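You operate a simulated robot arm through the tools that you are given. There is no shell and no other tool. Be economical: measure what you need, move in short steps, check, and stop when the job is done.

You run a simulated robot arm. Do the job below in one go: nothing can be reset, and whatever is moved stays where it is left.

JOB
Put the wooden block on the middle belt away on the wide ledge.

Only the result counts: the job must be done as asked and must still hold three seconds after the hand-in. Knocking over, shifting, dropping, spilling or breaking anything else fails it.

ROBOT AND FRAMES
A 6-joint arm with a two-finger parallel gripper, fixed in place. Base frame: the origin is at the foot of the arm, x ahead of it, y to its left, z up; the work surface is at about z = -0.003. Units: m, degrees, N and s.
With the tool pointing down near the work surface it reaches from about 0.14 to 0.6 m from the base axis. Its first joint turns from -66.0 to 66.0 degrees. Payload 2.1 kg.
Tool frame: the origin (TCP) lies between the finger pads and is the grasp point; the fingertips stand 0.03 m ahead of it; z points along the fingers, y is the line along which they close. Largest opening 0.094 m; finger width 0.028, thickness 0.01; the body of the gripper, 0.05 by 0.096 m, starts 0.055 m behind the TCP.
Orientation is told as [roll, pitch, yaw] about the base's x, y, z axes, in that order, counted from this pose: with the fingers straight down and closing along the base's y, the tool's x points along the base's -x, its y along +y and its z along -z.

CONTROLS
- The arm moves only by the tool play_rows. Its argument "deltas" is a list of rows, each a list of 7 numbers: the shift along the tool's x, y, z in m, then the turn, a rotation vector about the tool's x, y, z in degrees, then the opening, from 0 (shut) to 1 (fully open). In form: [[dx, dy, dz, ax, ay, az, grip], ...]. A call has 1 to 10 rows; each row is the pose to reach, as a shift and turn from the pose commanded when the call began, along the tool's axes at that moment. Each row takes 0.2 s and may step no farther than 0.05 m and 8.6 degrees from the row before; otherwise, or with a gripper value out of range, the whole call is refused. A pose out of reach is approached as far as the arm can. The call stops where the force on the tool passes 40 N (or 10 N more than at its start, if that is more) or the arm is blocked; 0.2 s more then pass. Each finger travels about 0.072 m/s and halts on what it meets, pressing with about 27 N; the grip force reading is that of the motor and also rises with nothing between the fingers. The clock runs only during rows and for 0.2 s after the last one: add rows that repeat a pose to give the fingers time. The reply holds the time, the measured pose of the TCP, the force on the tool along the base axes, the opening and the grip force, in the units named above and with some noise.
- Cameras (640 x 400 px; columns grow to the right, rows downward): "scene" is fixed at [0.0432, -0.3653, 0.4868]; the picture's right is [0.86, -0.52, 0.00], its down [-0.27, -0.46, -0.85] and it looks along [0.44, 0.73, -0.53] (base axes); focal length 350 px, centre (320, 200). "wrist" rides on the gripper at [-0.037, 0, -0.058] in the tool frame; the picture's right is [0.00, -1.00, 0.00], its down [0.97, 0.00, -0.24] and it looks along [0.24, 0.00, 0.97] (tool axes); focal length 218 px, centre (320, 200). There is no depth. A picture from a camera that has moved, and an enlarged one, comes with that camera's place and axes in the base frame and with its lens.
- camera(camera): a new picture of that camera. It takes no simulated time.
- zoom(camera, box): a new picture of the part [left, top, right, bottom] of that camera's present view, enlarged. It takes no simulated time.
- sign_off(): hands the job in; it is judged then, once.

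Work in short steps. Places have to be worked out from the pictures, the camera data and where the tool is seen: move nearer, look again, correct. Check each grasp and each placing, and mend what went wrong. You have 90 turns and 42 pictures in all, those below and enlarged ones among them. Open the gripper and draw the arm clear of the work before you hand the job in, unless the task says otherwise; then end with one line.

The tools are called after ">>>" by a JSON object that holds its "method" and its "body". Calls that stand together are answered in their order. play_rows: Moves the arm, as the interface text tells. Its arguments: {"type":"object","properties":{"deltas":{"type":"array"}},"required":["deltas"]} The other tools are called the same way: camera (camera) takes a picture; zoom (camera, box) takes an enlarged picture of a part of a camera's view; sign_off () hands the job in.

At the start:

```text
time: 0.0
eef_pos: [0.2516, -0.1286, 0.326]
tool_rot: [-0.1, -0.1, -0.2]
contact_force: [1.2, -0.1, 0.1]
opening: 0.0938
finger_force: 0.1
```

scene: 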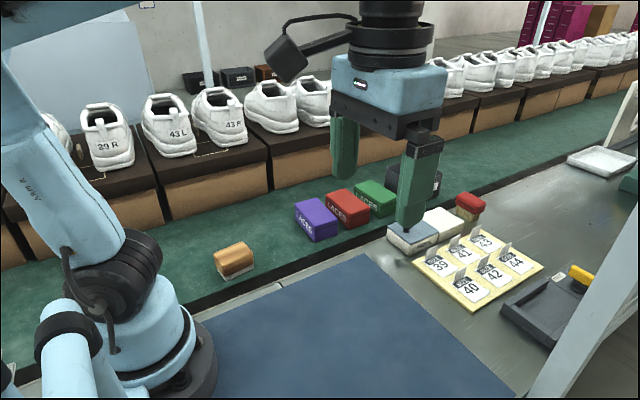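
wrist: 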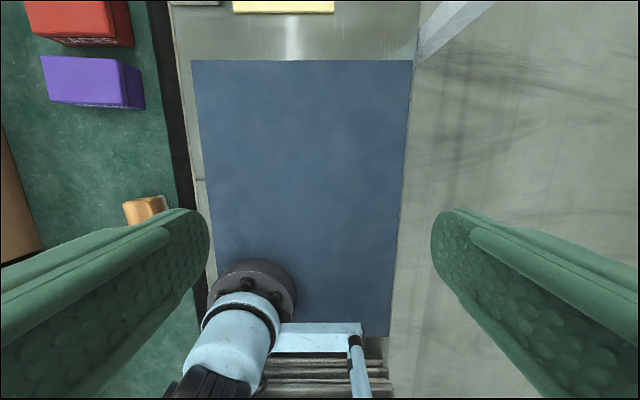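

The wooden block seems to be at scene pixel (234,262) on the green belt. I'll enlarge the views to identify the belts and ledges.

>>> {"method": "zoom", "body": {"camera": "scene", "box": [160, 150, 400, 300]}}

>>> {"method": "zoom", "body": {"camera": "scene", "box": [380, 130, 640, 350]}}

>>> {"method": "zoom", "body": {"camera": "scene", "box": [0, 0, 320, 200]}}

```text
2.67 times, centred on (280, 225) of scene
camera zoom: at [0.0432, -0.3653, 0.4868], right [0.86, -0.52, 0.0], down [-0.27, -0.46, -0.85], along [0.44, 0.73, -0.53], focal length 932 px, centre (427, 133)
```

zoom: 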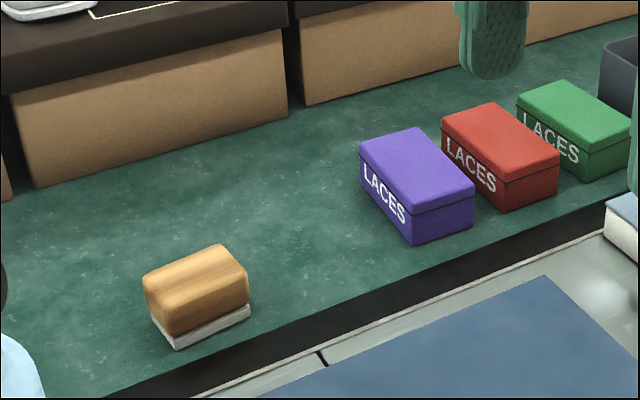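

```text
1.82 times, centred on (510, 240) of scene
camera zoom: at [0.0432, -0.3653, 0.4868], right [0.86, -0.52, 0.0], down [-0.27, -0.46, -0.85], along [0.44, 0.73, -0.53], focal length 636 px, centre (-26, 127)
```

zoom: 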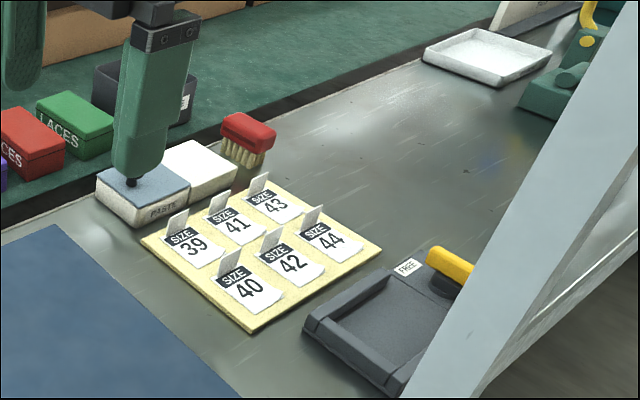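

```text
2.00 times, centred on (160, 100) of scene
camera zoom: at [0.0432, -0.3653, 0.4868], right [0.86, -0.52, 0.0], down [-0.27, -0.46, -0.85], along [0.44, 0.73, -0.53], focal length 699 px, centre (640, 400)
```

zoom: 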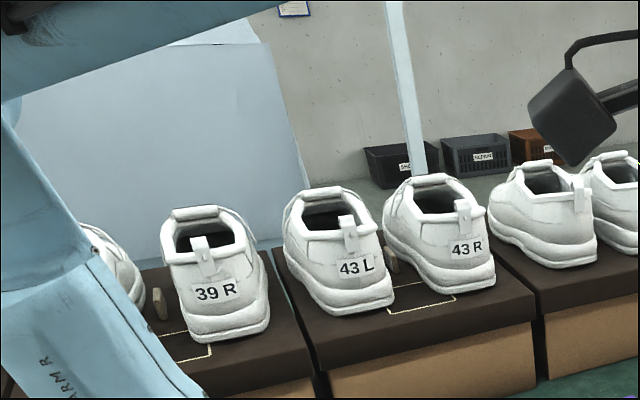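

The block on the green belt is probably the one, but no wide ledge is in view yet. I'll tilt the tool to look ahead with the wrist camera.

>>> {"method": "play_rows", "body": {"deltas": [[0, 0, -0.01, 0, -8, 0, 1], [0, 0, -0.02, 0, -16, 0, 1], [0, 0, -0.03, 0, -24, 0, 1], [0, 0, -0.04, 0, -32, 0, 1], [0, 0, -0.05, 0, -40, 0, 1]]}}

>>> {"method": "camera", "body": {"camera": "wrist"}}

>>> {"method": "camera", "body": {"camera": "scene"}}

```text
time: 1.2
eef_pos: [0.2533, -0.1288, 0.3757]
tool_rot: [-0.1, -40.2, 0.1]
contact_force: [-0.2, 0.6, 0.9]
opening: 0.094
finger_force: 0.1
```

```text
36 pictures are left
camera wrist: at [0.2425, -0.1273, 0.4453], right [0.0, -1.0, 0.0], down [-0.9, 0.0, -0.44], along [0.44, 0.0, -0.9], focal length 218 px, centre (320, 200)
```

wrist: 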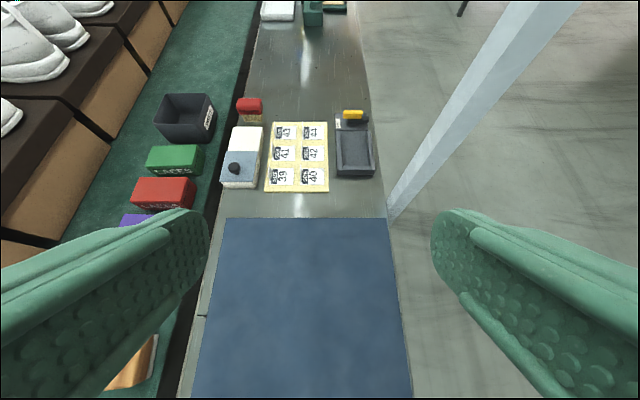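

```text
35 pictures are left
```

scene: 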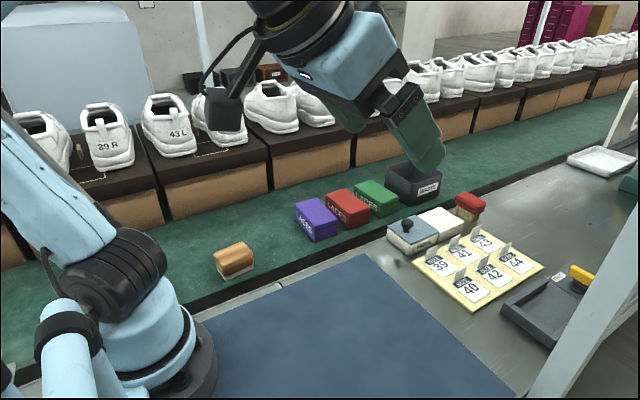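

No ledge is visible ahead. I'll go back to vertical and then look to the left (+y).

>>> {"method": "play_rows", "body": {"deltas": [[0, 0, 0, 0, 8, 0, 1], [0, 0, 0, 0, 16, 0, 1], [0, 0, 0, 0, 24, 0, 1], [0, 0, 0, 0, 32, 0, 1], [0, 0, 0, 0, 40, 0, 1]]}}

>>> {"method": "play_rows", "body": {"deltas": [[0, 0.03, 0, -8, 0, 0, 1], [0, 0.06, 0, -16, 0, 0, 1], [0, 0.09, 0, -24, 0, 0, 1], [0, 0.12, 0, -32, 0, 0, 1], [0, 0.13, 0, -40, 0, 0, 1], [0, 0.13, 0, -40, 0, 0, 1]]}}

>>> {"method": "camera", "body": {"camera": "wrist"}}

```text
time: 2.4
eef_pos: [0.2523, -0.1275, 0.3759]
tool_rot: [-0.1, 0.1, 0.0]
contact_force: [0.0, -0.1, -0.1]
opening: 0.0943
finger_force: 0.0
```

```text
time: 3.8
eef_pos: [0.2543, 0.0044, 0.377]
tool_rot: [40.0, 0.0, 0.0]
contact_force: [-0.3, 0.8, -0.2]
opening: 0.0939
finger_force: 0.0
```

```text
34 pictures are left
camera wrist: at [0.2883, -0.0337, 0.4207], right [0.0, -0.77, -0.64], down [-0.97, -0.15, 0.18], along [-0.24, 0.62, -0.74], focal length 218 px, centre (320, 200)
```

wrist: 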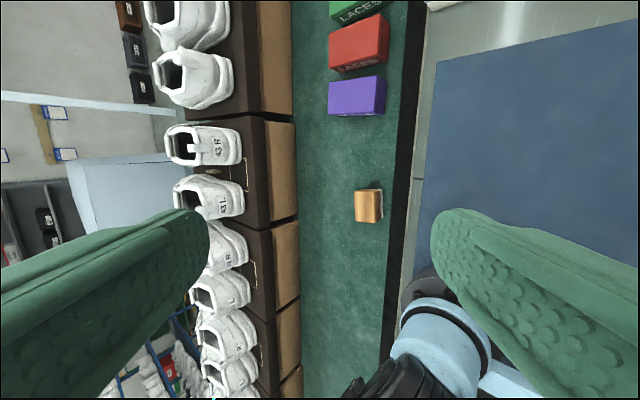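

The area behind the shoe row may hold other belts and ledges. I'll enlarge parts of this view.

>>> {"method": "zoom", "body": {"camera": "wrist", "box": [0, 0, 320, 200]}}

>>> {"method": "zoom", "body": {"camera": "wrist", "box": [150, 120, 470, 320]}}

```text
2.00 times, centred on (160, 100) of wrist
camera zoom: at [0.2883, -0.0337, 0.4207], right [0.0, -0.77, -0.64], down [-0.97, -0.15, 0.18], along [-0.24, 0.62, -0.74], focal length 436 px, centre (640, 400)
```

zoom: 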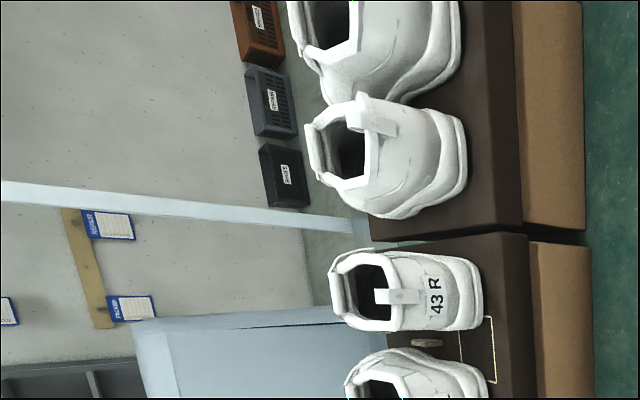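

```text
2.00 times, centred on (310, 220) of wrist
camera zoom: at [0.2883, -0.0337, 0.4207], right [0.0, -0.77, -0.64], down [-0.97, -0.15, 0.18], along [-0.24, 0.62, -0.74], focal length 436 px, centre (340, 160)
```

zoom: 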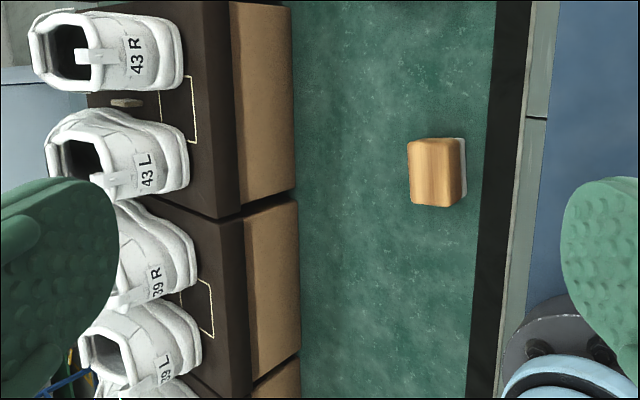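

Nothing that reads as a "wide ledge" yet. I'll raise the camera and tilt further left to see over the shoe row.

>>> {"method": "play_rows", "body": {"deltas": [[0, 0.03, -0.01, -8, 0, 0, 1], [0, 0.06, -0.02, -16, 0, 0, 1], [0, 0.09, -0.03, -24, 0, 0, 1], [0, 0.09, -0.03, -24, 0, 0, 1]]}}

>>> {"method": "camera", "body": {"camera": "wrist"}}

```text
time: 4.8
eef_pos: [0.2523, 0.0517, 0.4561]
tool_rot: [63.9, 0.0, 0.0]
contact_force: [-0.8, -0.1, 0.0]
opening: 0.0943
finger_force: 0.0
```

```text
31 pictures are left
camera wrist: at [0.288, -0.0001, 0.4824], right [0.0, -0.44, -0.9], down [-0.97, -0.21, 0.11], along [-0.24, 0.87, -0.43], focal length 218 px, centre (320, 200)
```

wrist: 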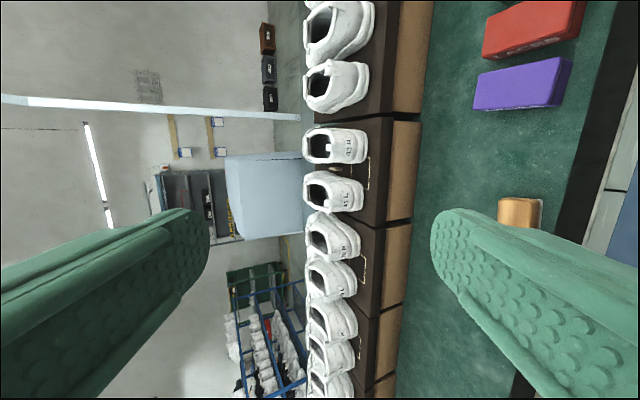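

Left is only the room. Now I'll look to the right and behind.

>>> {"method": "play_rows", "body": {"deltas": [[0, 0, 0, 8, 0, 0, 1], [0, 0, 0, 16, 0, 0, 1], [0, 0, 0, 24, 0, 0, 1], [0, 0, 0, 32, 0, 0, 1], [0, 0, 0, 40, 0, 0, 1], [0, 0, 0, 48, 0, 0, 1], [0, 0, 0, 56, 0, 0, 1], [0, 0, 0, 64, 0, 0, 1]]}}

>>> {"method": "play_rows", "body": {"deltas": [[0, -0.03, 0, 8, 0, 0, 1], [0, -0.06, 0, 16, 0, 0, 1], [0, -0.09, 0, 24, 0, 0, 1], [0, -0.12, 0, 32, 0, 0, 1], [0, -0.15, 0, 40, 0, 0, 1], [0, -0.15, 0, 45, 0, 0, 1]]}}

>>> {"method": "camera", "body": {"camera": "wrist"}}

```text
time: 6.6
eef_pos: [0.2524, 0.0522, 0.4579]
tool_rot: [-0.2, -0.1, -0.1]
contact_force: [-0.1, 0.0, 0.6]
opening: 0.0941
finger_force: 0.1
```

```text
time: 8.0
eef_pos: [0.2524, -0.1011, 0.4574]
tool_rot: [-45.1, -0.1, -0.1]
contact_force: [0.2, -0.2, -0.4]
opening: 0.0939
finger_force: 0.0
```

```text
30 pictures are left
camera wrist: at [0.2875, -0.0582, 0.4982], right [0.0, -0.7, 0.71], down [-0.97, 0.17, 0.17], along [-0.24, -0.69, -0.68], focal length 218 px, centre (320, 200)
```

wrist: 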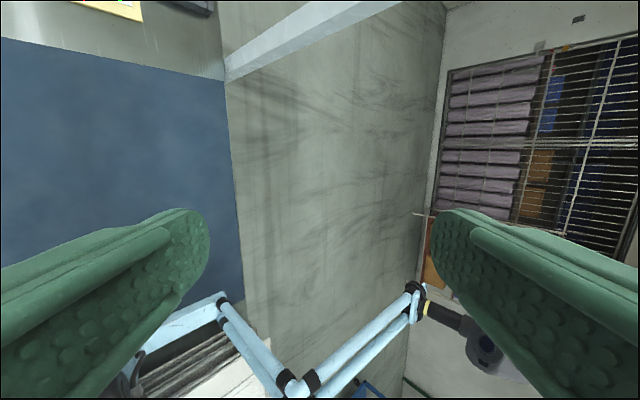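

Right is only floor. The candidates for ledges are the marked places on the box lids behind the heels, so I'll compare those closely.

>>> {"method": "zoom", "body": {"camera": "scene", "box": [0, 80, 200, 205]}}

>>> {"method": "zoom", "body": {"camera": "scene", "box": [160, 60, 400, 210]}}

```text
3.20 times, centred on (100, 142) of scene
camera zoom: at [0.0432, -0.3653, 0.4868], right [0.86, -0.52, 0.0], down [-0.27, -0.46, -0.85], along [0.44, 0.73, -0.53], focal length 1119 px, centre (1024, 384)
```

zoom: 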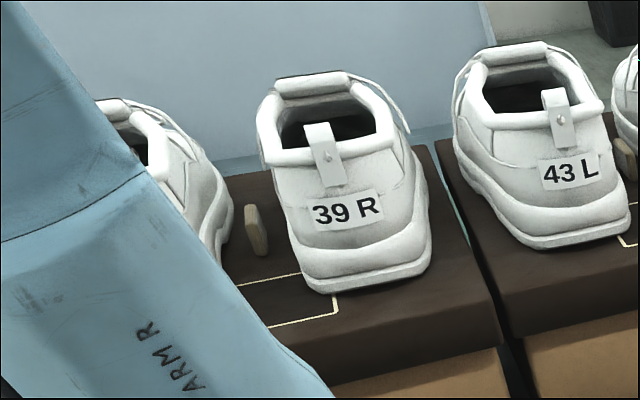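

```text
2.67 times, centred on (280, 135) of scene
camera zoom: at [0.0432, -0.3653, 0.4868], right [0.86, -0.52, 0.0], down [-0.27, -0.46, -0.85], along [0.44, 0.73, -0.53], focal length 932 px, centre (427, 373)
```

zoom: 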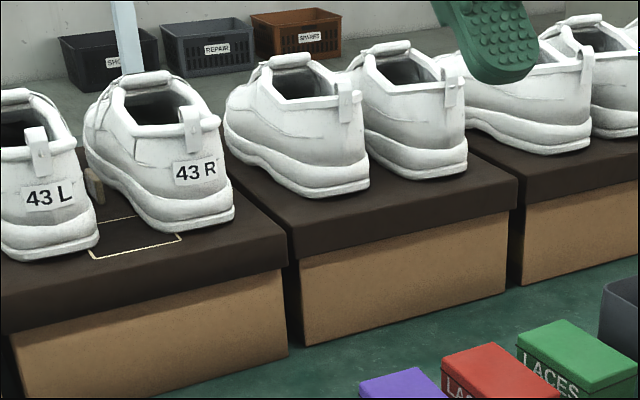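

Those outlines look like slots for the size cards. I'll take a straight-down overview from high above the belt and table to look for steps and ledges.

>>> {"method": "play_rows", "body": {"deltas": [[0, 0, 0, -8, 0, 0, 1], [0, 0, 0, -16, 0, 0, 1], [0, 0, 0, -24, 0, 0, 1], [0, 0, 0, -32, 0, 0, 1], [0, 0, 0, -40, 0, 0, 1], [0, 0, 0, -45, 0, 0, 1]]}}

>>> {"method": "play_rows", "body": {"deltas": [[0, 0.05, 0, 0, 0, 0, 1], [0, 0.1, 0, 0, 0, 0, 1], [0, 0.15, 0, 0, 0, 0, 1], [0, 0.2, 0, 0, 0, 0, 1], [0, 0.2, 0, 0, -8, 0, 1], [0, 0.2, 0, 0, -16, 0, 1], [0, 0.2, 0, 0, -16, 0, 1]]}}

>>> {"method": "camera", "body": {"camera": "wrist"}}

>>> {"method": "camera", "body": {"camera": "scene"}}

```text
time: 9.4
eef_pos: [0.2522, -0.0992, 0.4564]
tool_rot: [0.0, 0.1, 0.1]
contact_force: [0.0, 0.8, 0.7]
opening: 0.0941
finger_force: 0.1
```

```text
time: 11.0
eef_pos: [0.2518, 0.1013, 0.4573]
tool_rot: [-0.1, -16.1, 0.1]
contact_force: [0.5, -0.2, -0.2]
opening: 0.0941
finger_force: 0.1
```

```text
27 pictures are left
camera wrist: at [0.2705, 0.1018, 0.5228], right [0.0, -1.0, 0.0], down [-1.0, 0.0, -0.04], along [0.04, 0.0, -1.0], focal length 218 px, centre (320, 200)
```

wrist: 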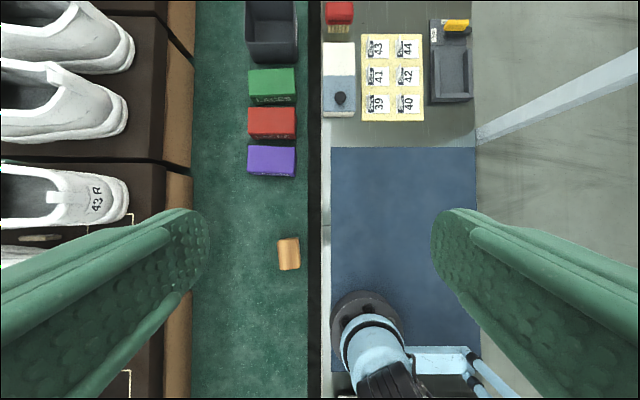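

```text
26 pictures are left
```

scene: 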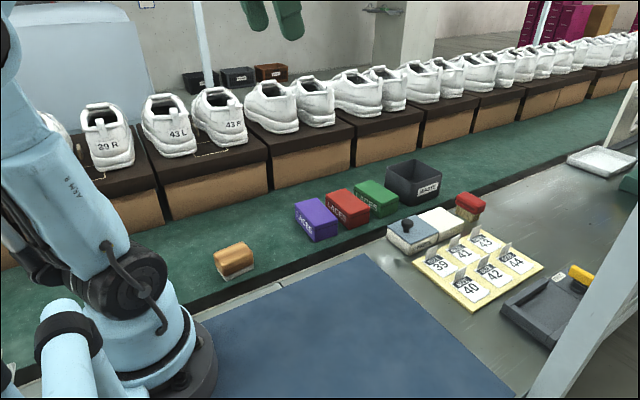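

Items on the table deserve a closer look; I'll enlarge that part of the overview and the labels.

>>> {"method": "zoom", "body": {"camera": "wrist", "box": [230, 0, 486, 160]}}

>>> {"method": "zoom", "body": {"camera": "scene", "box": [370, 150, 610, 300]}}

>>> {"method": "zoom", "body": {"camera": "scene", "box": [500, 120, 640, 207]}}

```text
2.50 times, centred on (358, 80) of wrist
camera zoom: at [0.2705, 0.1018, 0.5228], right [0.0, -1.0, 0.0], down [-1.0, 0.0, -0.04], along [0.04, 0.0, -1.0], focal length 546 px, centre (225, 500)
```

zoom: 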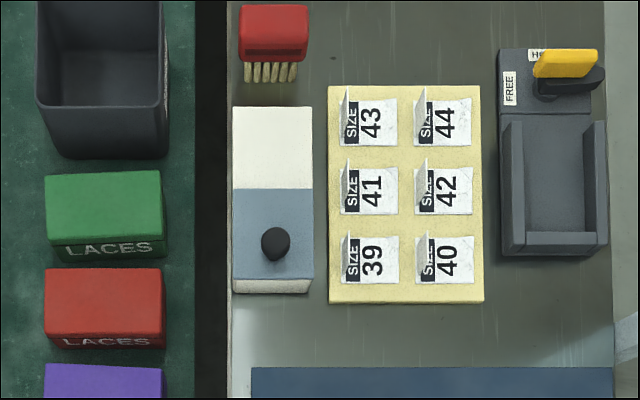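

```text
2.67 times, centred on (490, 225) of scene
camera zoom: at [0.0432, -0.3653, 0.4868], right [0.86, -0.52, 0.0], down [-0.27, -0.46, -0.85], along [0.44, 0.73, -0.53], focal length 932 px, centre (-133, 133)
```

zoom: 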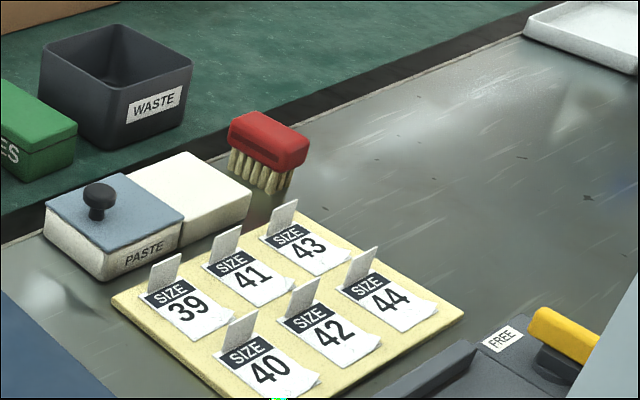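

```text
4.57 times, centred on (570, 164) of scene
camera zoom: at [0.0432, -0.3653, 0.4868], right [0.86, -0.52, 0.0], down [-0.27, -0.46, -0.85], along [0.44, 0.73, -0.53], focal length 1598 px, centre (-823, 367)
```

zoom: 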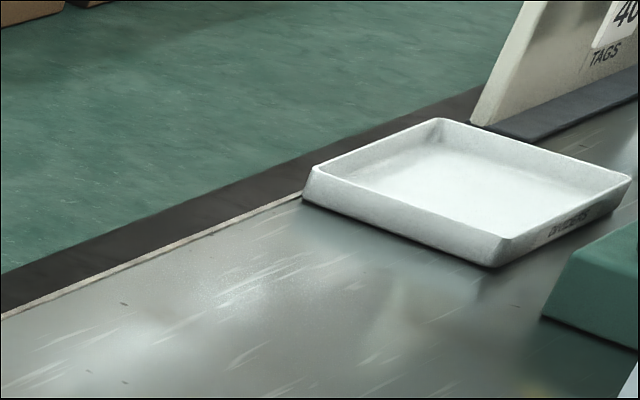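

Labels read PASTE, WASTE, FREE/HOLD and size tags, with no ledge named. I'll look backward along the belt (toward -x), which hasn't been seen yet.

>>> {"method": "play_rows", "body": {"deltas": [[0, 0, 0, 0, 8, 0, 1], [0, 0, 0, 0, 16, 0, 1], [0, 0, 0, 0, 24, 0, 1], [0, 0, 0, 0, 32, 0, 1], [0, 0, 0, 0, 40, 0, 1], [0, 0, 0, 0, 48, 0, 1], [0, 0, 0, 0, 56, 0, 1], [0, 0, 0, 0, 56, 0, 1]]}}

>>> {"method": "camera", "body": {"camera": "wrist"}}

```text
time: 12.8
eef_pos: [0.2514, 0.1077, 0.4573]
tool_rot: [0.2, 26.6, -0.1]
contact_force: [0.4, 0.6, 0.8]
opening: 0.0941
finger_force: 0.1
out of reach, approached as far as the arm can: row 6, 7, 8
```

```text
22 pictures are left
camera wrist: at [0.3089, 0.1068, 0.4926], right [0.0, -1.0, 0.0], down [-0.76, 0.0, 0.65], along [-0.65, 0.01, -0.76], focal length 218 px, centre (320, 200)
```

wrist: 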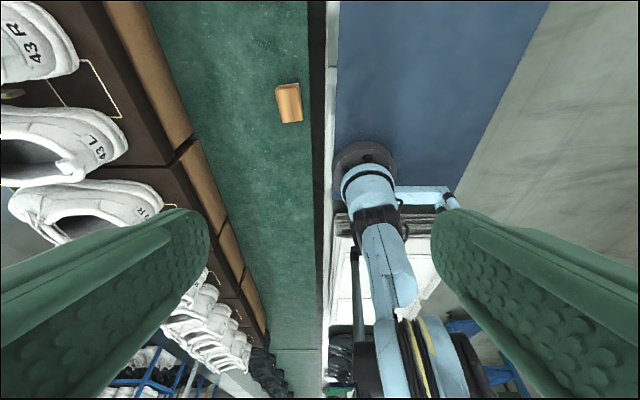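

Nothing new behind. I'll straighten up, turn 90°, and take a closer look at the block, belt edge and box lids with the picture's top toward +y.

>>> {"method": "play_rows", "body": {"deltas": [[0, 0, 0, 0, -8, 0, 1], [0, 0, 0, 0, -16, 0, 1], [0, 0, 0, 0, -24, 0, 1], [0, 0, 0, 0, -26.6, 0, 1]]}}

>>> {"method": "play_rows", "body": {"deltas": [[0, 0, 0.01, 0, 0, -8, 1], [0, 0, 0.02, 0, 0, -16, 1], [0, 0, 0.03, 0, 0, -24, 1], [0, 0, 0.04, 0, 0, -32, 1], [0, 0, 0.04, 0, 0, -40, 1], [0, 0, 0.04, 0, 0, -48, 1], [0, 0, 0.04, 0, 0, -56, 1], [0, 0, 0.04, 0, 0, -64, 1], [0, 0, 0.04, 0, 0, -72, 1], [0, 0, 0.04, 0, 0, -80, 1]]}}

>>> {"method": "play_rows", "body": {"deltas": [[-0.03, 0, 0, 0, 0, -8, 1], [-0.06, 0, 0, 0, 0, -10, 1], [-0.09, 0, 0, 0, 0, -10, 1], [-0.09, 0, 0, 0, 0, -10, 1]]}}

>>> {"method": "camera", "body": {"camera": "wrist"}}

```text
time: 13.8
eef_pos: [0.2517, 0.108, 0.4569]
tool_rot: [0.2, -0.2, -0.1]
contact_force: [-1.3, -0.1, 0.1]
opening: 0.0941
finger_force: 0.0
```

```text
time: 16.0
eef_pos: [0.2514, 0.107, 0.4172]
tool_rot: [0.0, -0.2, 79.9]
contact_force: [0.6, 0.4, -0.7]
opening: 0.094
finger_force: 0.1
```

```text
time: 17.0
eef_pos: [0.2678, 0.1957, 0.4187]
tool_rot: [0.0, -0.2, 89.8]
contact_force: [0.9, -0.5, 0.1]
opening: 0.094
finger_force: 0.2
```

```text
21 pictures are left
camera wrist: at [0.2665, 0.2332, 0.4759], right [1.0, 0.0, 0.0], down [0.0, -0.97, 0.24], along [0.0, -0.24, -0.97], focal length 218 px, centre (320, 200)
```

wrist: 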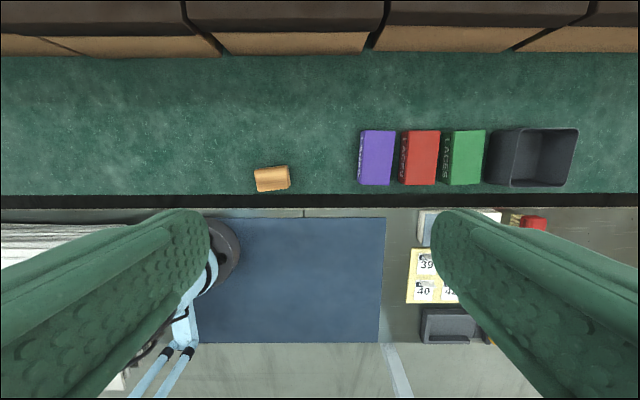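

I'll tilt toward +y to view the lids and what lies behind the heels.

>>> {"method": "play_rows", "body": {"deltas": [[0, 0, 0, 0, -8, 0, 1], [0, 0, 0, 0, -16, 0, 1], [0, 0, 0, 0, -24, 0, 1], [0, 0, 0, 0, -32, 0, 1], [0, 0, 0, 0, -40, 0, 1], [0, 0, 0, 0, -40, 0, 1]]}}

>>> {"method": "camera", "body": {"camera": "wrist"}}

```text
time: 18.4
eef_pos: [0.2657, 0.1955, 0.4172]
tool_rot: [0.0, -40.4, 89.9]
contact_force: [0.2, 0.0, -0.3]
opening: 0.094
finger_force: 0.0
```

```text
20 pictures are left
camera wrist: at [0.2649, 0.1864, 0.4857], right [1.0, 0.0, 0.0], down [0.0, -0.9, -0.45], along [0.0, 0.45, -0.9], focal length 218 px, centre (320, 200)
```

wrist: 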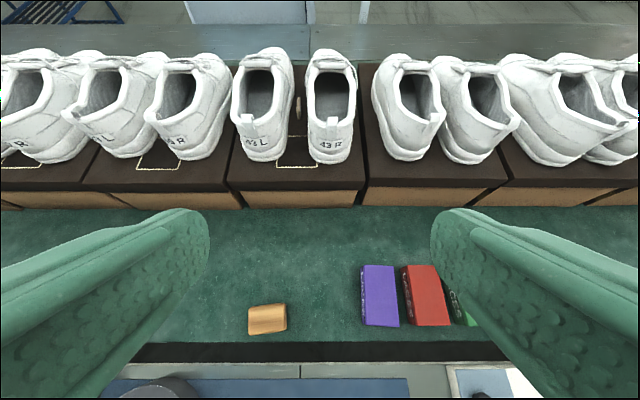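

A grey strip beyond the shoes appears, as well as the steel bench edge on the near side of the belt. I'll enlarge both.

>>> {"method": "zoom", "body": {"camera": "wrist", "box": [200, 0, 440, 150]}}

>>> {"method": "zoom", "body": {"camera": "scene", "box": [160, 230, 400, 400]}}

>>> {"method": "zoom", "body": {"camera": "scene", "box": [440, 230, 640, 400]}}

```text
2.67 times, centred on (320, 75) of wrist
camera zoom: at [0.2649, 0.1864, 0.4857], right [1.0, 0.0, 0.0], down [0.0, -0.9, -0.45], along [0.0, 0.45, -0.9], focal length 582 px, centre (320, 533)
```

zoom: 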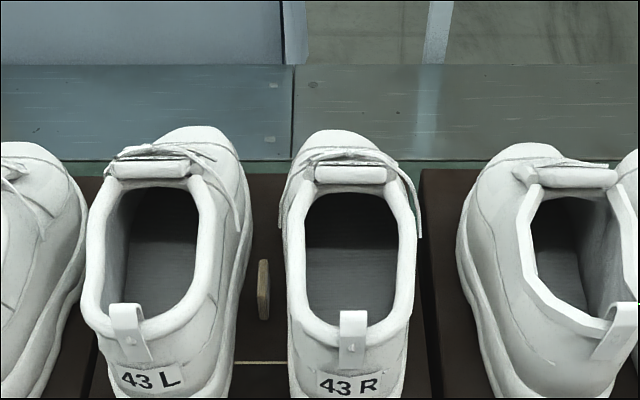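

```text
2.35 times, centred on (280, 315) of scene
camera zoom: at [0.0432, -0.3653, 0.4868], right [0.86, -0.52, 0.0], down [-0.27, -0.46, -0.85], along [0.44, 0.73, -0.53], focal length 823 px, centre (414, -71)
```

zoom: 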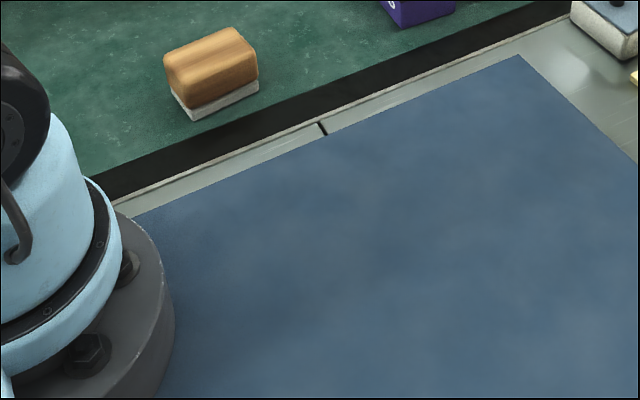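

```text
2.35 times, centred on (540, 315) of scene
camera zoom: at [0.0432, -0.3653, 0.4868], right [0.86, -0.52, 0.0], down [-0.27, -0.46, -0.85], along [0.44, 0.73, -0.53], focal length 823 px, centre (-198, -71)
```

zoom: 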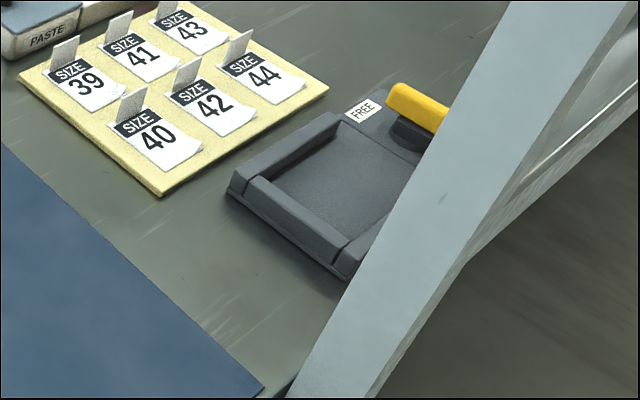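

This clears it up: the belt runs in the middle between two steel ledges, a narrow far one behind the shoes and the wide near one that carries the mat and cards. The target is bare steel on the near one. I'll straighten up and descend above the block at about (0.17, 0.17).

>>> {"method": "play_rows", "body": {"deltas": [[0, 0, 0, 0, 8, 0, 1], [0, 0, 0, 0, 16, 0, 1], [0, 0, 0, 0, 24, 0, 1], [0, 0, 0, 0, 32, 0, 1], [0, 0, 0, 0, 40.2, 0, 1]]}}

>>> {"method": "play_rows", "body": {"deltas": [[0, 0.02, 0.04, 0, 0, 0, 1], [0.01, 0.04, 0.08, 0, 0, 0, 1], [0.02, 0.06, 0.12, 0, 0, 0, 1], [0.02, 0.08, 0.16, 0, 0, 0, 1], [0.025, 0.095, 0.2, 0, 0, 0, 1], [0.025, 0.095, 0.2, 0, 0, 0, 1]]}}

>>> {"method": "camera", "body": {"camera": "wrist"}}

```text
time: 19.6
eef_pos: [0.2658, 0.1944, 0.4167]
tool_rot: [-0.2, 0.2, 89.8]
contact_force: [0.4, -0.1, 0.1]
opening: 0.0939
finger_force: 0.0
```

```text
time: 21.0
eef_pos: [0.1721, 0.1729, 0.2173]
tool_rot: [0.0, 0.0, 89.7]
contact_force: [-0.6, -0.4, -0.2]
opening: 0.0939
finger_force: 0.1
```

```text
16 pictures are left
camera wrist: at [0.1713, 0.2096, 0.2758], right [1.0, 0.0, 0.0], down [0.0, -0.97, 0.24], along [0.0, -0.24, -0.97], focal length 218 px, centre (320, 200)
```

wrist: 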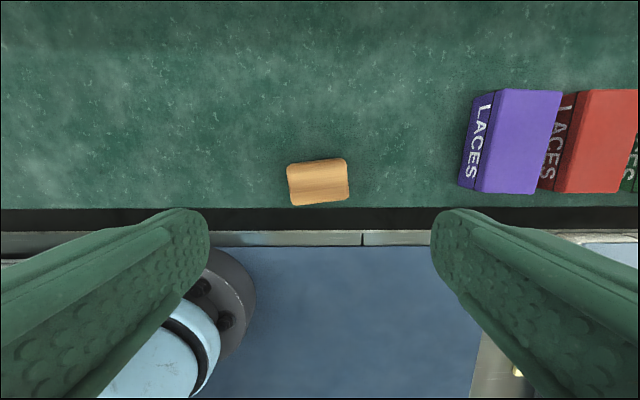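

Block centre ≈ (0.169, 0.171), about 0.064 × 0.043 m, long axis about 5° from x. I'll align with it and descend partway.

>>> {"method": "play_rows", "body": {"deltas": [[0.002, 0.003, 0.04, 0, 0, -5.5, 1], [0.002, 0.003, 0.08, 0, 0, -5.5, 1], [0.002, 0.003, 0.115, 0, 0, -5.5, 1], [0.002, 0.003, 0.115, 0, 0, -5.5, 1]]}}

>>> {"method": "camera", "body": {"camera": "wrist"}}

```text
time: 22.0
eef_pos: [0.1665, 0.1681, 0.1017]
tool_rot: [-0.1, 0.0, 95.3]
contact_force: [0.3, -0.3, -0.4]
opening: 0.0942
finger_force: 0.0
```

```text
15 pictures are left
camera wrist: at [0.1637, 0.2057, 0.1598], right [1.0, 0.09, 0.0], down [0.09, -0.97, 0.24], along [0.02, -0.24, -0.97], focal length 218 px, centre (320, 200)
```

wrist: 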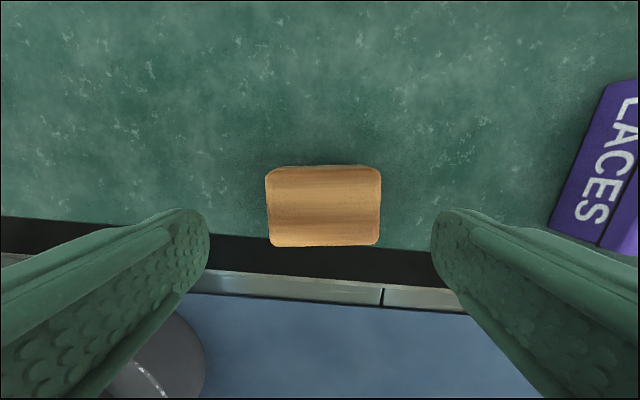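

Well aligned; a ~3 mm correction, then I'll go down to z ≈ 0.035 and close.

>>> {"method": "play_rows", "body": {"deltas": [[-0.003, -0.001, 0.03, 0, 0, 0, 1], [-0.003, -0.001, 0.055, 0, 0, 0, 1], [-0.003, -0.001, 0.067, 0, 0, 0, 1], [-0.003, -0.001, 0.067, 0, 0, 0, 1]]}}

>>> {"method": "play_rows", "body": {"deltas": [[0, 0, 0, 0, 0, 0, 0.5], [0, 0, 0, 0, 0, 0, 0.5], [0, 0, 0, 0, 0, 0, 0.5], [0, 0, 0, 0, 0, 0, 0.5], [0, 0, 0, 0, 0, 0, 0.5]]}}

```text
time: 23.0
eef_pos: [0.1686, 0.1715, 0.0359]
tool_rot: [0.0, -0.1, 95.3]
contact_force: [-0.1, 0.2, 1.0]
opening: 0.094
finger_force: 0.1
```

```text
time: 24.2
eef_pos: [0.1695, 0.1718, 0.0359]
tool_rot: [-0.1, 0.1, 95.4]
contact_force: [0.1, -0.5, 0.6]
opening: 0.0698
finger_force: 26.6
```

It grips at 0.070 m with force. Lifting.

>>> {"method": "play_rows", "body": {"deltas": [[0, 0, -0.02, 0, 0, 0, 0.4], [0, 0, -0.06, 0, 0, 0, 0.4], [0, 0, -0.1, 0, 0, 0, 0.4], [0, 0, -0.14, 0, 0, 0, 0.4], [0, 0, -0.18, 0, 0, 0, 0.4], [0, 0, -0.22, 0, 0, 0, 0.4], [0, 0, -0.25, 0, 0, 0, 0.4]]}}

>>> {"method": "camera", "body": {"camera": "scene"}}

```text
time: 25.8
eef_pos: [0.1694, 0.1723, 0.2852]
tool_rot: [-0.1, 0.0, 95.3]
contact_force: [-0.5, 0.0, -0.9]
opening: 0.0701
finger_force: 26.7
```

```text
14 pictures are left
```

scene: 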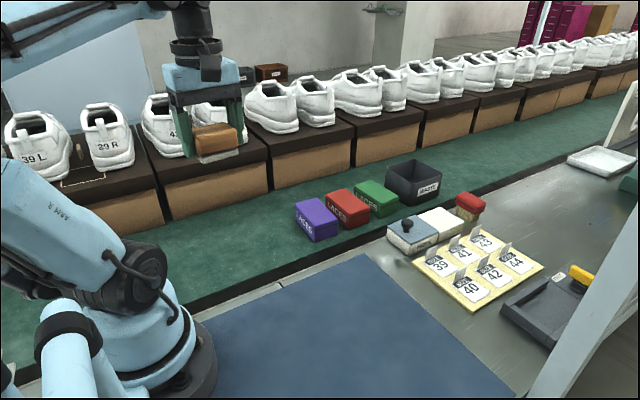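

The block is held. I'll swing it at height towards (0.38, -0.06) over the near ledge while turning back toward yaw 0.

>>> {"method": "play_rows", "body": {"deltas": [[0.031, -0.0235, 0, 0, 0, 8.4, 0.4], [0.062, -0.047, 0, 0, 0, 16.8, 0.4], [0.093, -0.0705, 0, 0, 0, 25.2, 0.4], [0.124, -0.094, 0, 0, 0, 33.6, 0.4], [0.155, -0.1175, 0, 0, 0, 42, 0.4], [0.186, -0.141, 0, 0, 0, 50.4, 0.4], [0.217, -0.1645, 0, 0, 0, 58.8, 0.4], [0.248, -0.188, 0, 0, 0, 67.2, 0.4]]}}

>>> {"method": "play_rows", "body": {"deltas": [[0, 0, 0, 0, 0, 8, 0.4], [0, 0, 0, 0, 0, 16, 0.4], [0, 0, 0, 0, 0, 24, 0.4], [0, 0, 0, 0, 0, 28.1, 0.4], [0, 0, 0, 0, 0, 28.1, 0.4]]}}

>>> {"method": "camera", "body": {"camera": "wrist"}}

>>> {"method": "camera", "body": {"camera": "scene"}}

```text
time: 27.6
eef_pos: [0.3788, -0.0577, 0.2847]
tool_rot: [-0.1, 0.0, 28.0]
contact_force: [0.9, 0.4, -1.2]
opening: 0.0699
finger_force: 27.2
```

```text
time: 28.8
eef_pos: [0.3788, -0.0589, 0.2857]
tool_rot: [0.0, 0.0, -0.1]
contact_force: [-1.0, -1.0, -0.4]
opening: 0.0699
finger_force: 27.4
```

```text
13 pictures are left
camera wrist: at [0.4146, -0.0579, 0.3434], right [0.0, -1.0, 0.0], down [-0.97, 0.0, 0.24], along [-0.24, 0.0, -0.97], focal length 218 px, centre (320, 200)
```

wrist: 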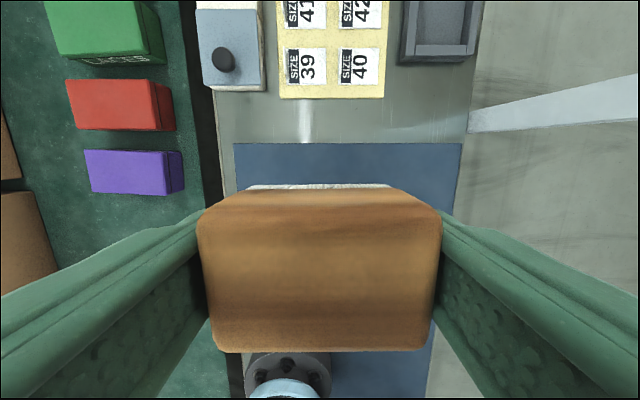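

```text
12 pictures are left
```

scene: 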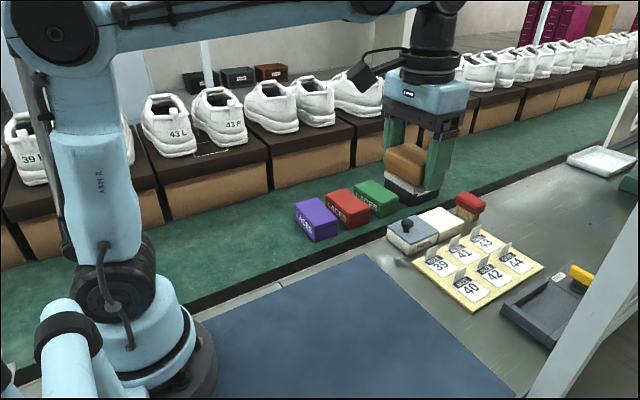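

Bare steel gap ahead of the mat: x ≈ 0.418–0.48 for y between 0 and -0.15, and the block needs about 0.045. Aim at (0.449, -0.075), descending first to z ≈ 0.09.

>>> {"method": "play_rows", "body": {"deltas": [[-0.035, -0.008, 0, 0, 0, 0, 0.4], [-0.07, -0.016, 0, 0, 0, 0, 0.4], [-0.07, -0.016, 0.045, 0, 0, 0, 0.4], [-0.07, -0.016, 0.09, 0, 0, 0, 0.4], [-0.07, -0.016, 0.135, 0, 0, 0, 0.4], [-0.07, -0.016, 0.175, 0, 0, 0, 0.4], [-0.07, -0.016, 0.195, 0, 0, 0, 0.4], [-0.07, -0.016, 0.195, 0, 0, 0, 0.4]]}}

>>> {"method": "camera", "body": {"camera": "wrist"}}

>>> {"method": "zoom", "body": {"camera": "scene", "box": [350, 160, 550, 300]}}

```text
time: 30.6
eef_pos: [0.4473, -0.0749, 0.0916]
tool_rot: [0.0, 0.0, 0.0]
contact_force: [0.1, 0.0, -0.5]
opening: 0.0699
finger_force: 26.8
```

```text
11 pictures are left
camera wrist: at [0.4833, -0.0739, 0.149], right [0.0, -1.0, 0.0], down [-0.97, 0.0, 0.24], along [-0.24, 0.0, -0.97], focal length 218 px, centre (320, 200)
```

wrist: 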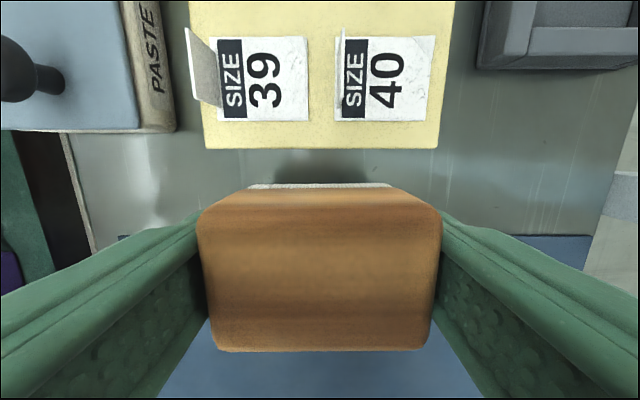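

```text
2.86 times, centred on (450, 230) of scene
camera zoom: at [0.0432, -0.3653, 0.4868], right [0.86, -0.52, 0.0], down [-0.27, -0.46, -0.85], along [0.44, 0.73, -0.53], focal length 999 px, centre (-51, 114)
```

zoom: 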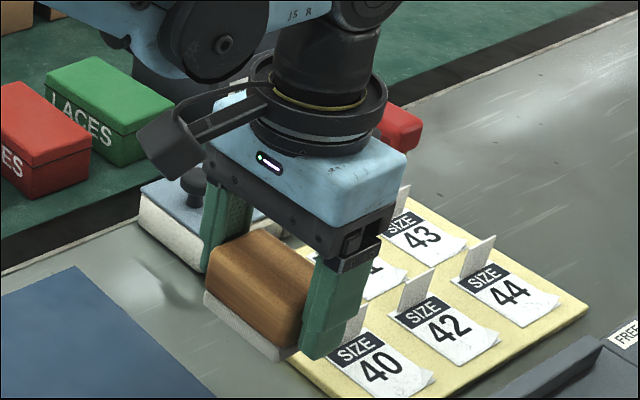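

The gap reads x 0.4185–0.4815 here, with the block nearly centred in it. I'll shift 2 mm forward and lower to just above contact.

>>> {"method": "play_rows", "body": {"deltas": [[-0.002, 0, 0.02, 0, 0, 0, 0.4], [-0.002, 0, 0.04, 0, 0, 0, 0.4], [-0.002, 0, 0.05, 0, 0, 0, 0.4], [-0.002, 0, 0.05, 0, 0, 0, 0.4]]}}

>>> {"method": "zoom", "body": {"camera": "scene", "box": [370, 190, 530, 300]}}

>>> {"method": "camera", "body": {"camera": "wrist"}}

```text
time: 31.6
eef_pos: [0.4493, -0.0734, 0.0405]
tool_rot: [0.0, 0.0, -0.1]
contact_force: [-0.1, 0.3, -0.6]
opening: 0.0698
finger_force: 27.4
```

```text
3.64 times, centred on (450, 245) of scene
camera zoom: at [0.0432, -0.3653, 0.4868], right [0.86, -0.52, 0.0], down [-0.27, -0.46, -0.85], along [0.44, 0.73, -0.53], focal length 1272 px, centre (-153, 36)
```

zoom: 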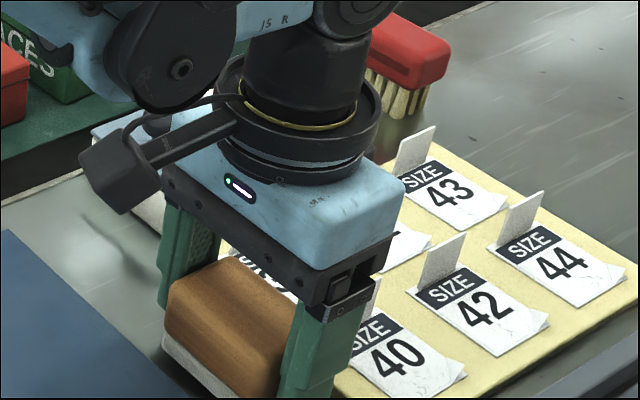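

```text
8 pictures are left
camera wrist: at [0.4861, -0.0733, 0.0989], right [0.0, -1.0, 0.0], down [-0.97, 0.0, 0.24], along [-0.24, 0.0, -0.97], focal length 218 px, centre (320, 200)
```

wrist: 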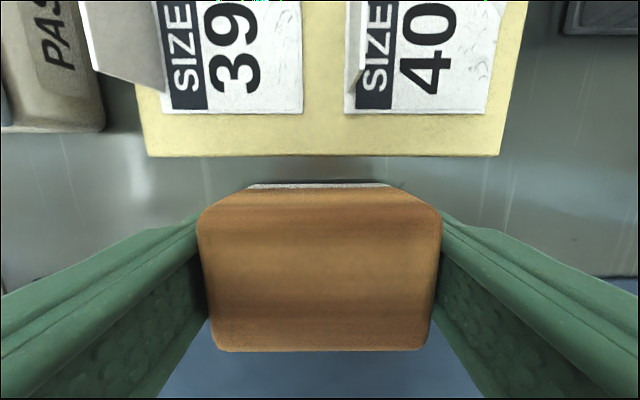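

There's about 11 mm of clearance to the card sheet. Lowering in small steps until contact.

>>> {"method": "play_rows", "body": {"deltas": [[0, 0, 0.002, 0, 0, 0, 0.4], [0, 0, 0.004, 0, 0, 0, 0.4], [0, 0, 0.005, 0, 0, 0, 0.4], [0, 0, 0.005, 0, 0, 0, 0.4]]}}

```text
time: 32.6
eef_pos: [0.4512, -0.0736, 0.0345]
tool_rot: [0.0, -0.1, 0.0]
contact_force: [0.0, -0.3, -0.5]
opening: 0.0695
finger_force: 26.9
```

>>> {"method": "play_rows", "body": {"deltas": [[0, 0, 0.001, 0, 0, 0, 0.4], [0, 0, 0.002, 0, 0, 0, 0.4], [0, 0, 0.003, 0, 0, 0, 0.4]]}}

```text
time: 33.4
eef_pos: [0.4511, -0.0738, 0.0334]
tool_rot: [0.0, 0.0, -0.1]
contact_force: [-2.6, -4.4, 38.1]
opening: 0.0704
finger_force: 26.9
```

Contact: 38 N at z ≈ 0.0334, so the block rests on the steel. I'll ease off 1 mm and open the fingers.

>>> {"method": "play_rows", "body": {"deltas": [[0, 0, -0.001, 0, 0, 0, 0.4], [0, 0, -0.001, 0, 0, 0, 0.9], [0, 0, -0.001, 0, 0, 0, 1], [0, 0, -0.001, 0, 0, 0, 1], [0, 0, -0.001, 0, 0, 0, 1]]}}

```text
time: 34.6
eef_pos: [0.4516, -0.0734, 0.0333]
tool_rot: [0.0, -0.1, 0.0]
contact_force: [0.0, -0.4, -0.5]
opening: 0.0939
finger_force: 0.1
```

Released, with no residual force. I'll go straight up slowly and then back off.

>>> {"method": "play_rows", "body": {"deltas": [[0, 0, -0.01, 0, 0, 0, 1], [0, 0, -0.025, 0, 0, 0, 1], [0, 0, -0.05, 0, 0, 0, 1], [0, 0, -0.09, 0, 0, 0, 1], [0, 0, -0.13, 0, 0, 0, 1], [0, 0, -0.17, 0, 0, 0, 1], [0, 0, -0.21, 0, 0, 0, 1], [0.05, 0, -0.24, 0, 0, 0, 1], [0.1, 0, -0.26, 0, 0, 0, 1], [0.15, 0, -0.28, 0, 0, 0, 1]]}}

>>> {"method": "camera", "body": {"camera": "scene"}}

>>> {"method": "zoom", "body": {"camera": "scene", "box": [340, 170, 580, 320]}}

```text
refused: row 8 steps farther than a row can; nothing moved
```

```text
7 pictures are left
```

scene: 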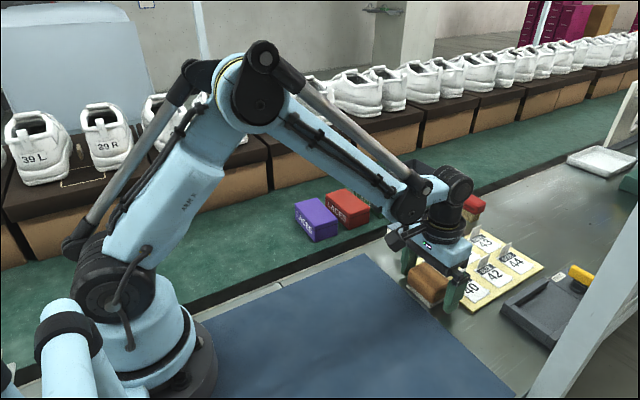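

```text
2.67 times, centred on (460, 245) of scene
camera zoom: at [0.0432, -0.3653, 0.4868], right [0.86, -0.52, 0.0], down [-0.27, -0.46, -0.85], along [0.44, 0.73, -0.53], focal length 932 px, centre (-53, 80)
```

zoom: 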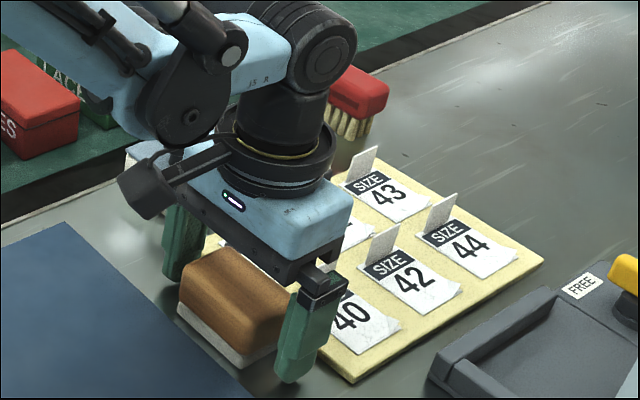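

That call was refused because one step was too big. I'll repeat it with smaller steps.

>>> {"method": "play_rows", "body": {"deltas": [[0, 0, -0.01, 0, 0, 0, 1], [0, 0, -0.025, 0, 0, 0, 1], [0, 0, -0.05, 0, 0, 0, 1], [0, 0, -0.09, 0, 0, 0, 1], [0, 0, -0.13, 0, 0, 0, 1], [0, 0, -0.17, 0, 0, 0, 1], [0, 0, -0.21, 0, 0, 0, 1], [0.04, 0, -0.23, 0, 0, 0, 1], [0.08, 0, -0.25, 0, 0, 0, 1], [0.12, 0, -0.27, 0, 0, 0, 1]]}}

>>> {"method": "zoom", "body": {"camera": "scene", "box": [340, 170, 580, 320]}}

>>> {"method": "camera", "body": {"camera": "wrist"}}

```text
time: 36.8
eef_pos: [0.3313, -0.0753, 0.3041]
tool_rot: [-0.1, -0.1, 0.0]
contact_force: [-0.1, 1.0, -0.3]
opening: 0.0941
finger_force: 0.2
```

```text
2.67 times, centred on (460, 245) of scene
camera zoom: at [0.0433, -0.3653, 0.4868], right [0.86, -0.52, 0.0], down [-0.27, -0.46, -0.85], along [0.44, 0.73, -0.53], focal length 932 px, centre (-53, 80)
```

zoom: 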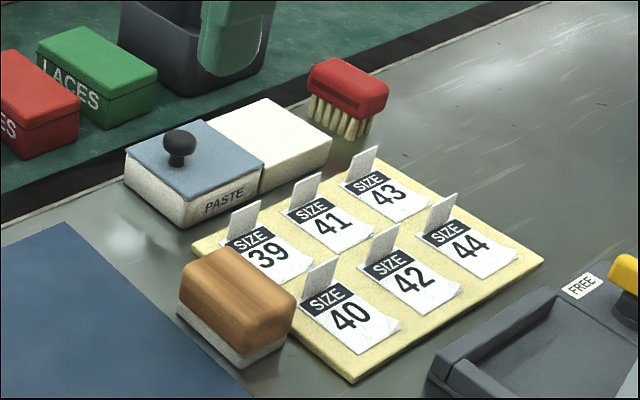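

```text
4 pictures are left
camera wrist: at [0.3667, -0.0745, 0.3627], right [0.0, -1.0, 0.0], down [-0.97, 0.0, 0.24], along [-0.24, 0.0, -0.97], focal length 218 px, centre (320, 200)
```

wrist: 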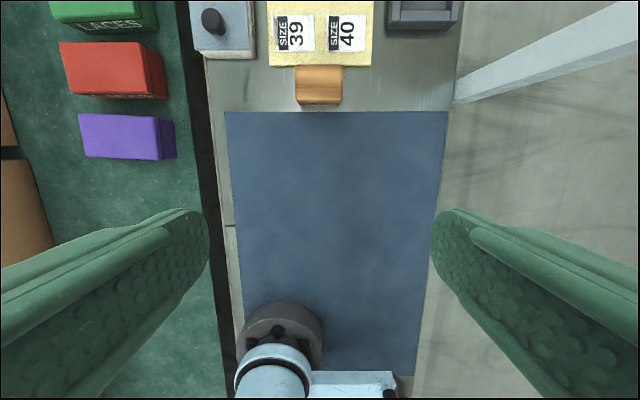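

The block stands flat on bare steel of the wide near ledge, touching neither the mat nor the cards. Nothing else has moved, and the arm is clear with the gripper open, so I'm handing in.

>>> {"method": "sign_off", "body": {}}

```text
The job is handed in.
```

The wooden block is now on the wide steel ledge beside the middle belt, on the robot's side between the mat and the size cards. I took this as "the wide ledge" because it is the wider of the two steel strips beside the belt; the other is behind the shoes and out of reach.
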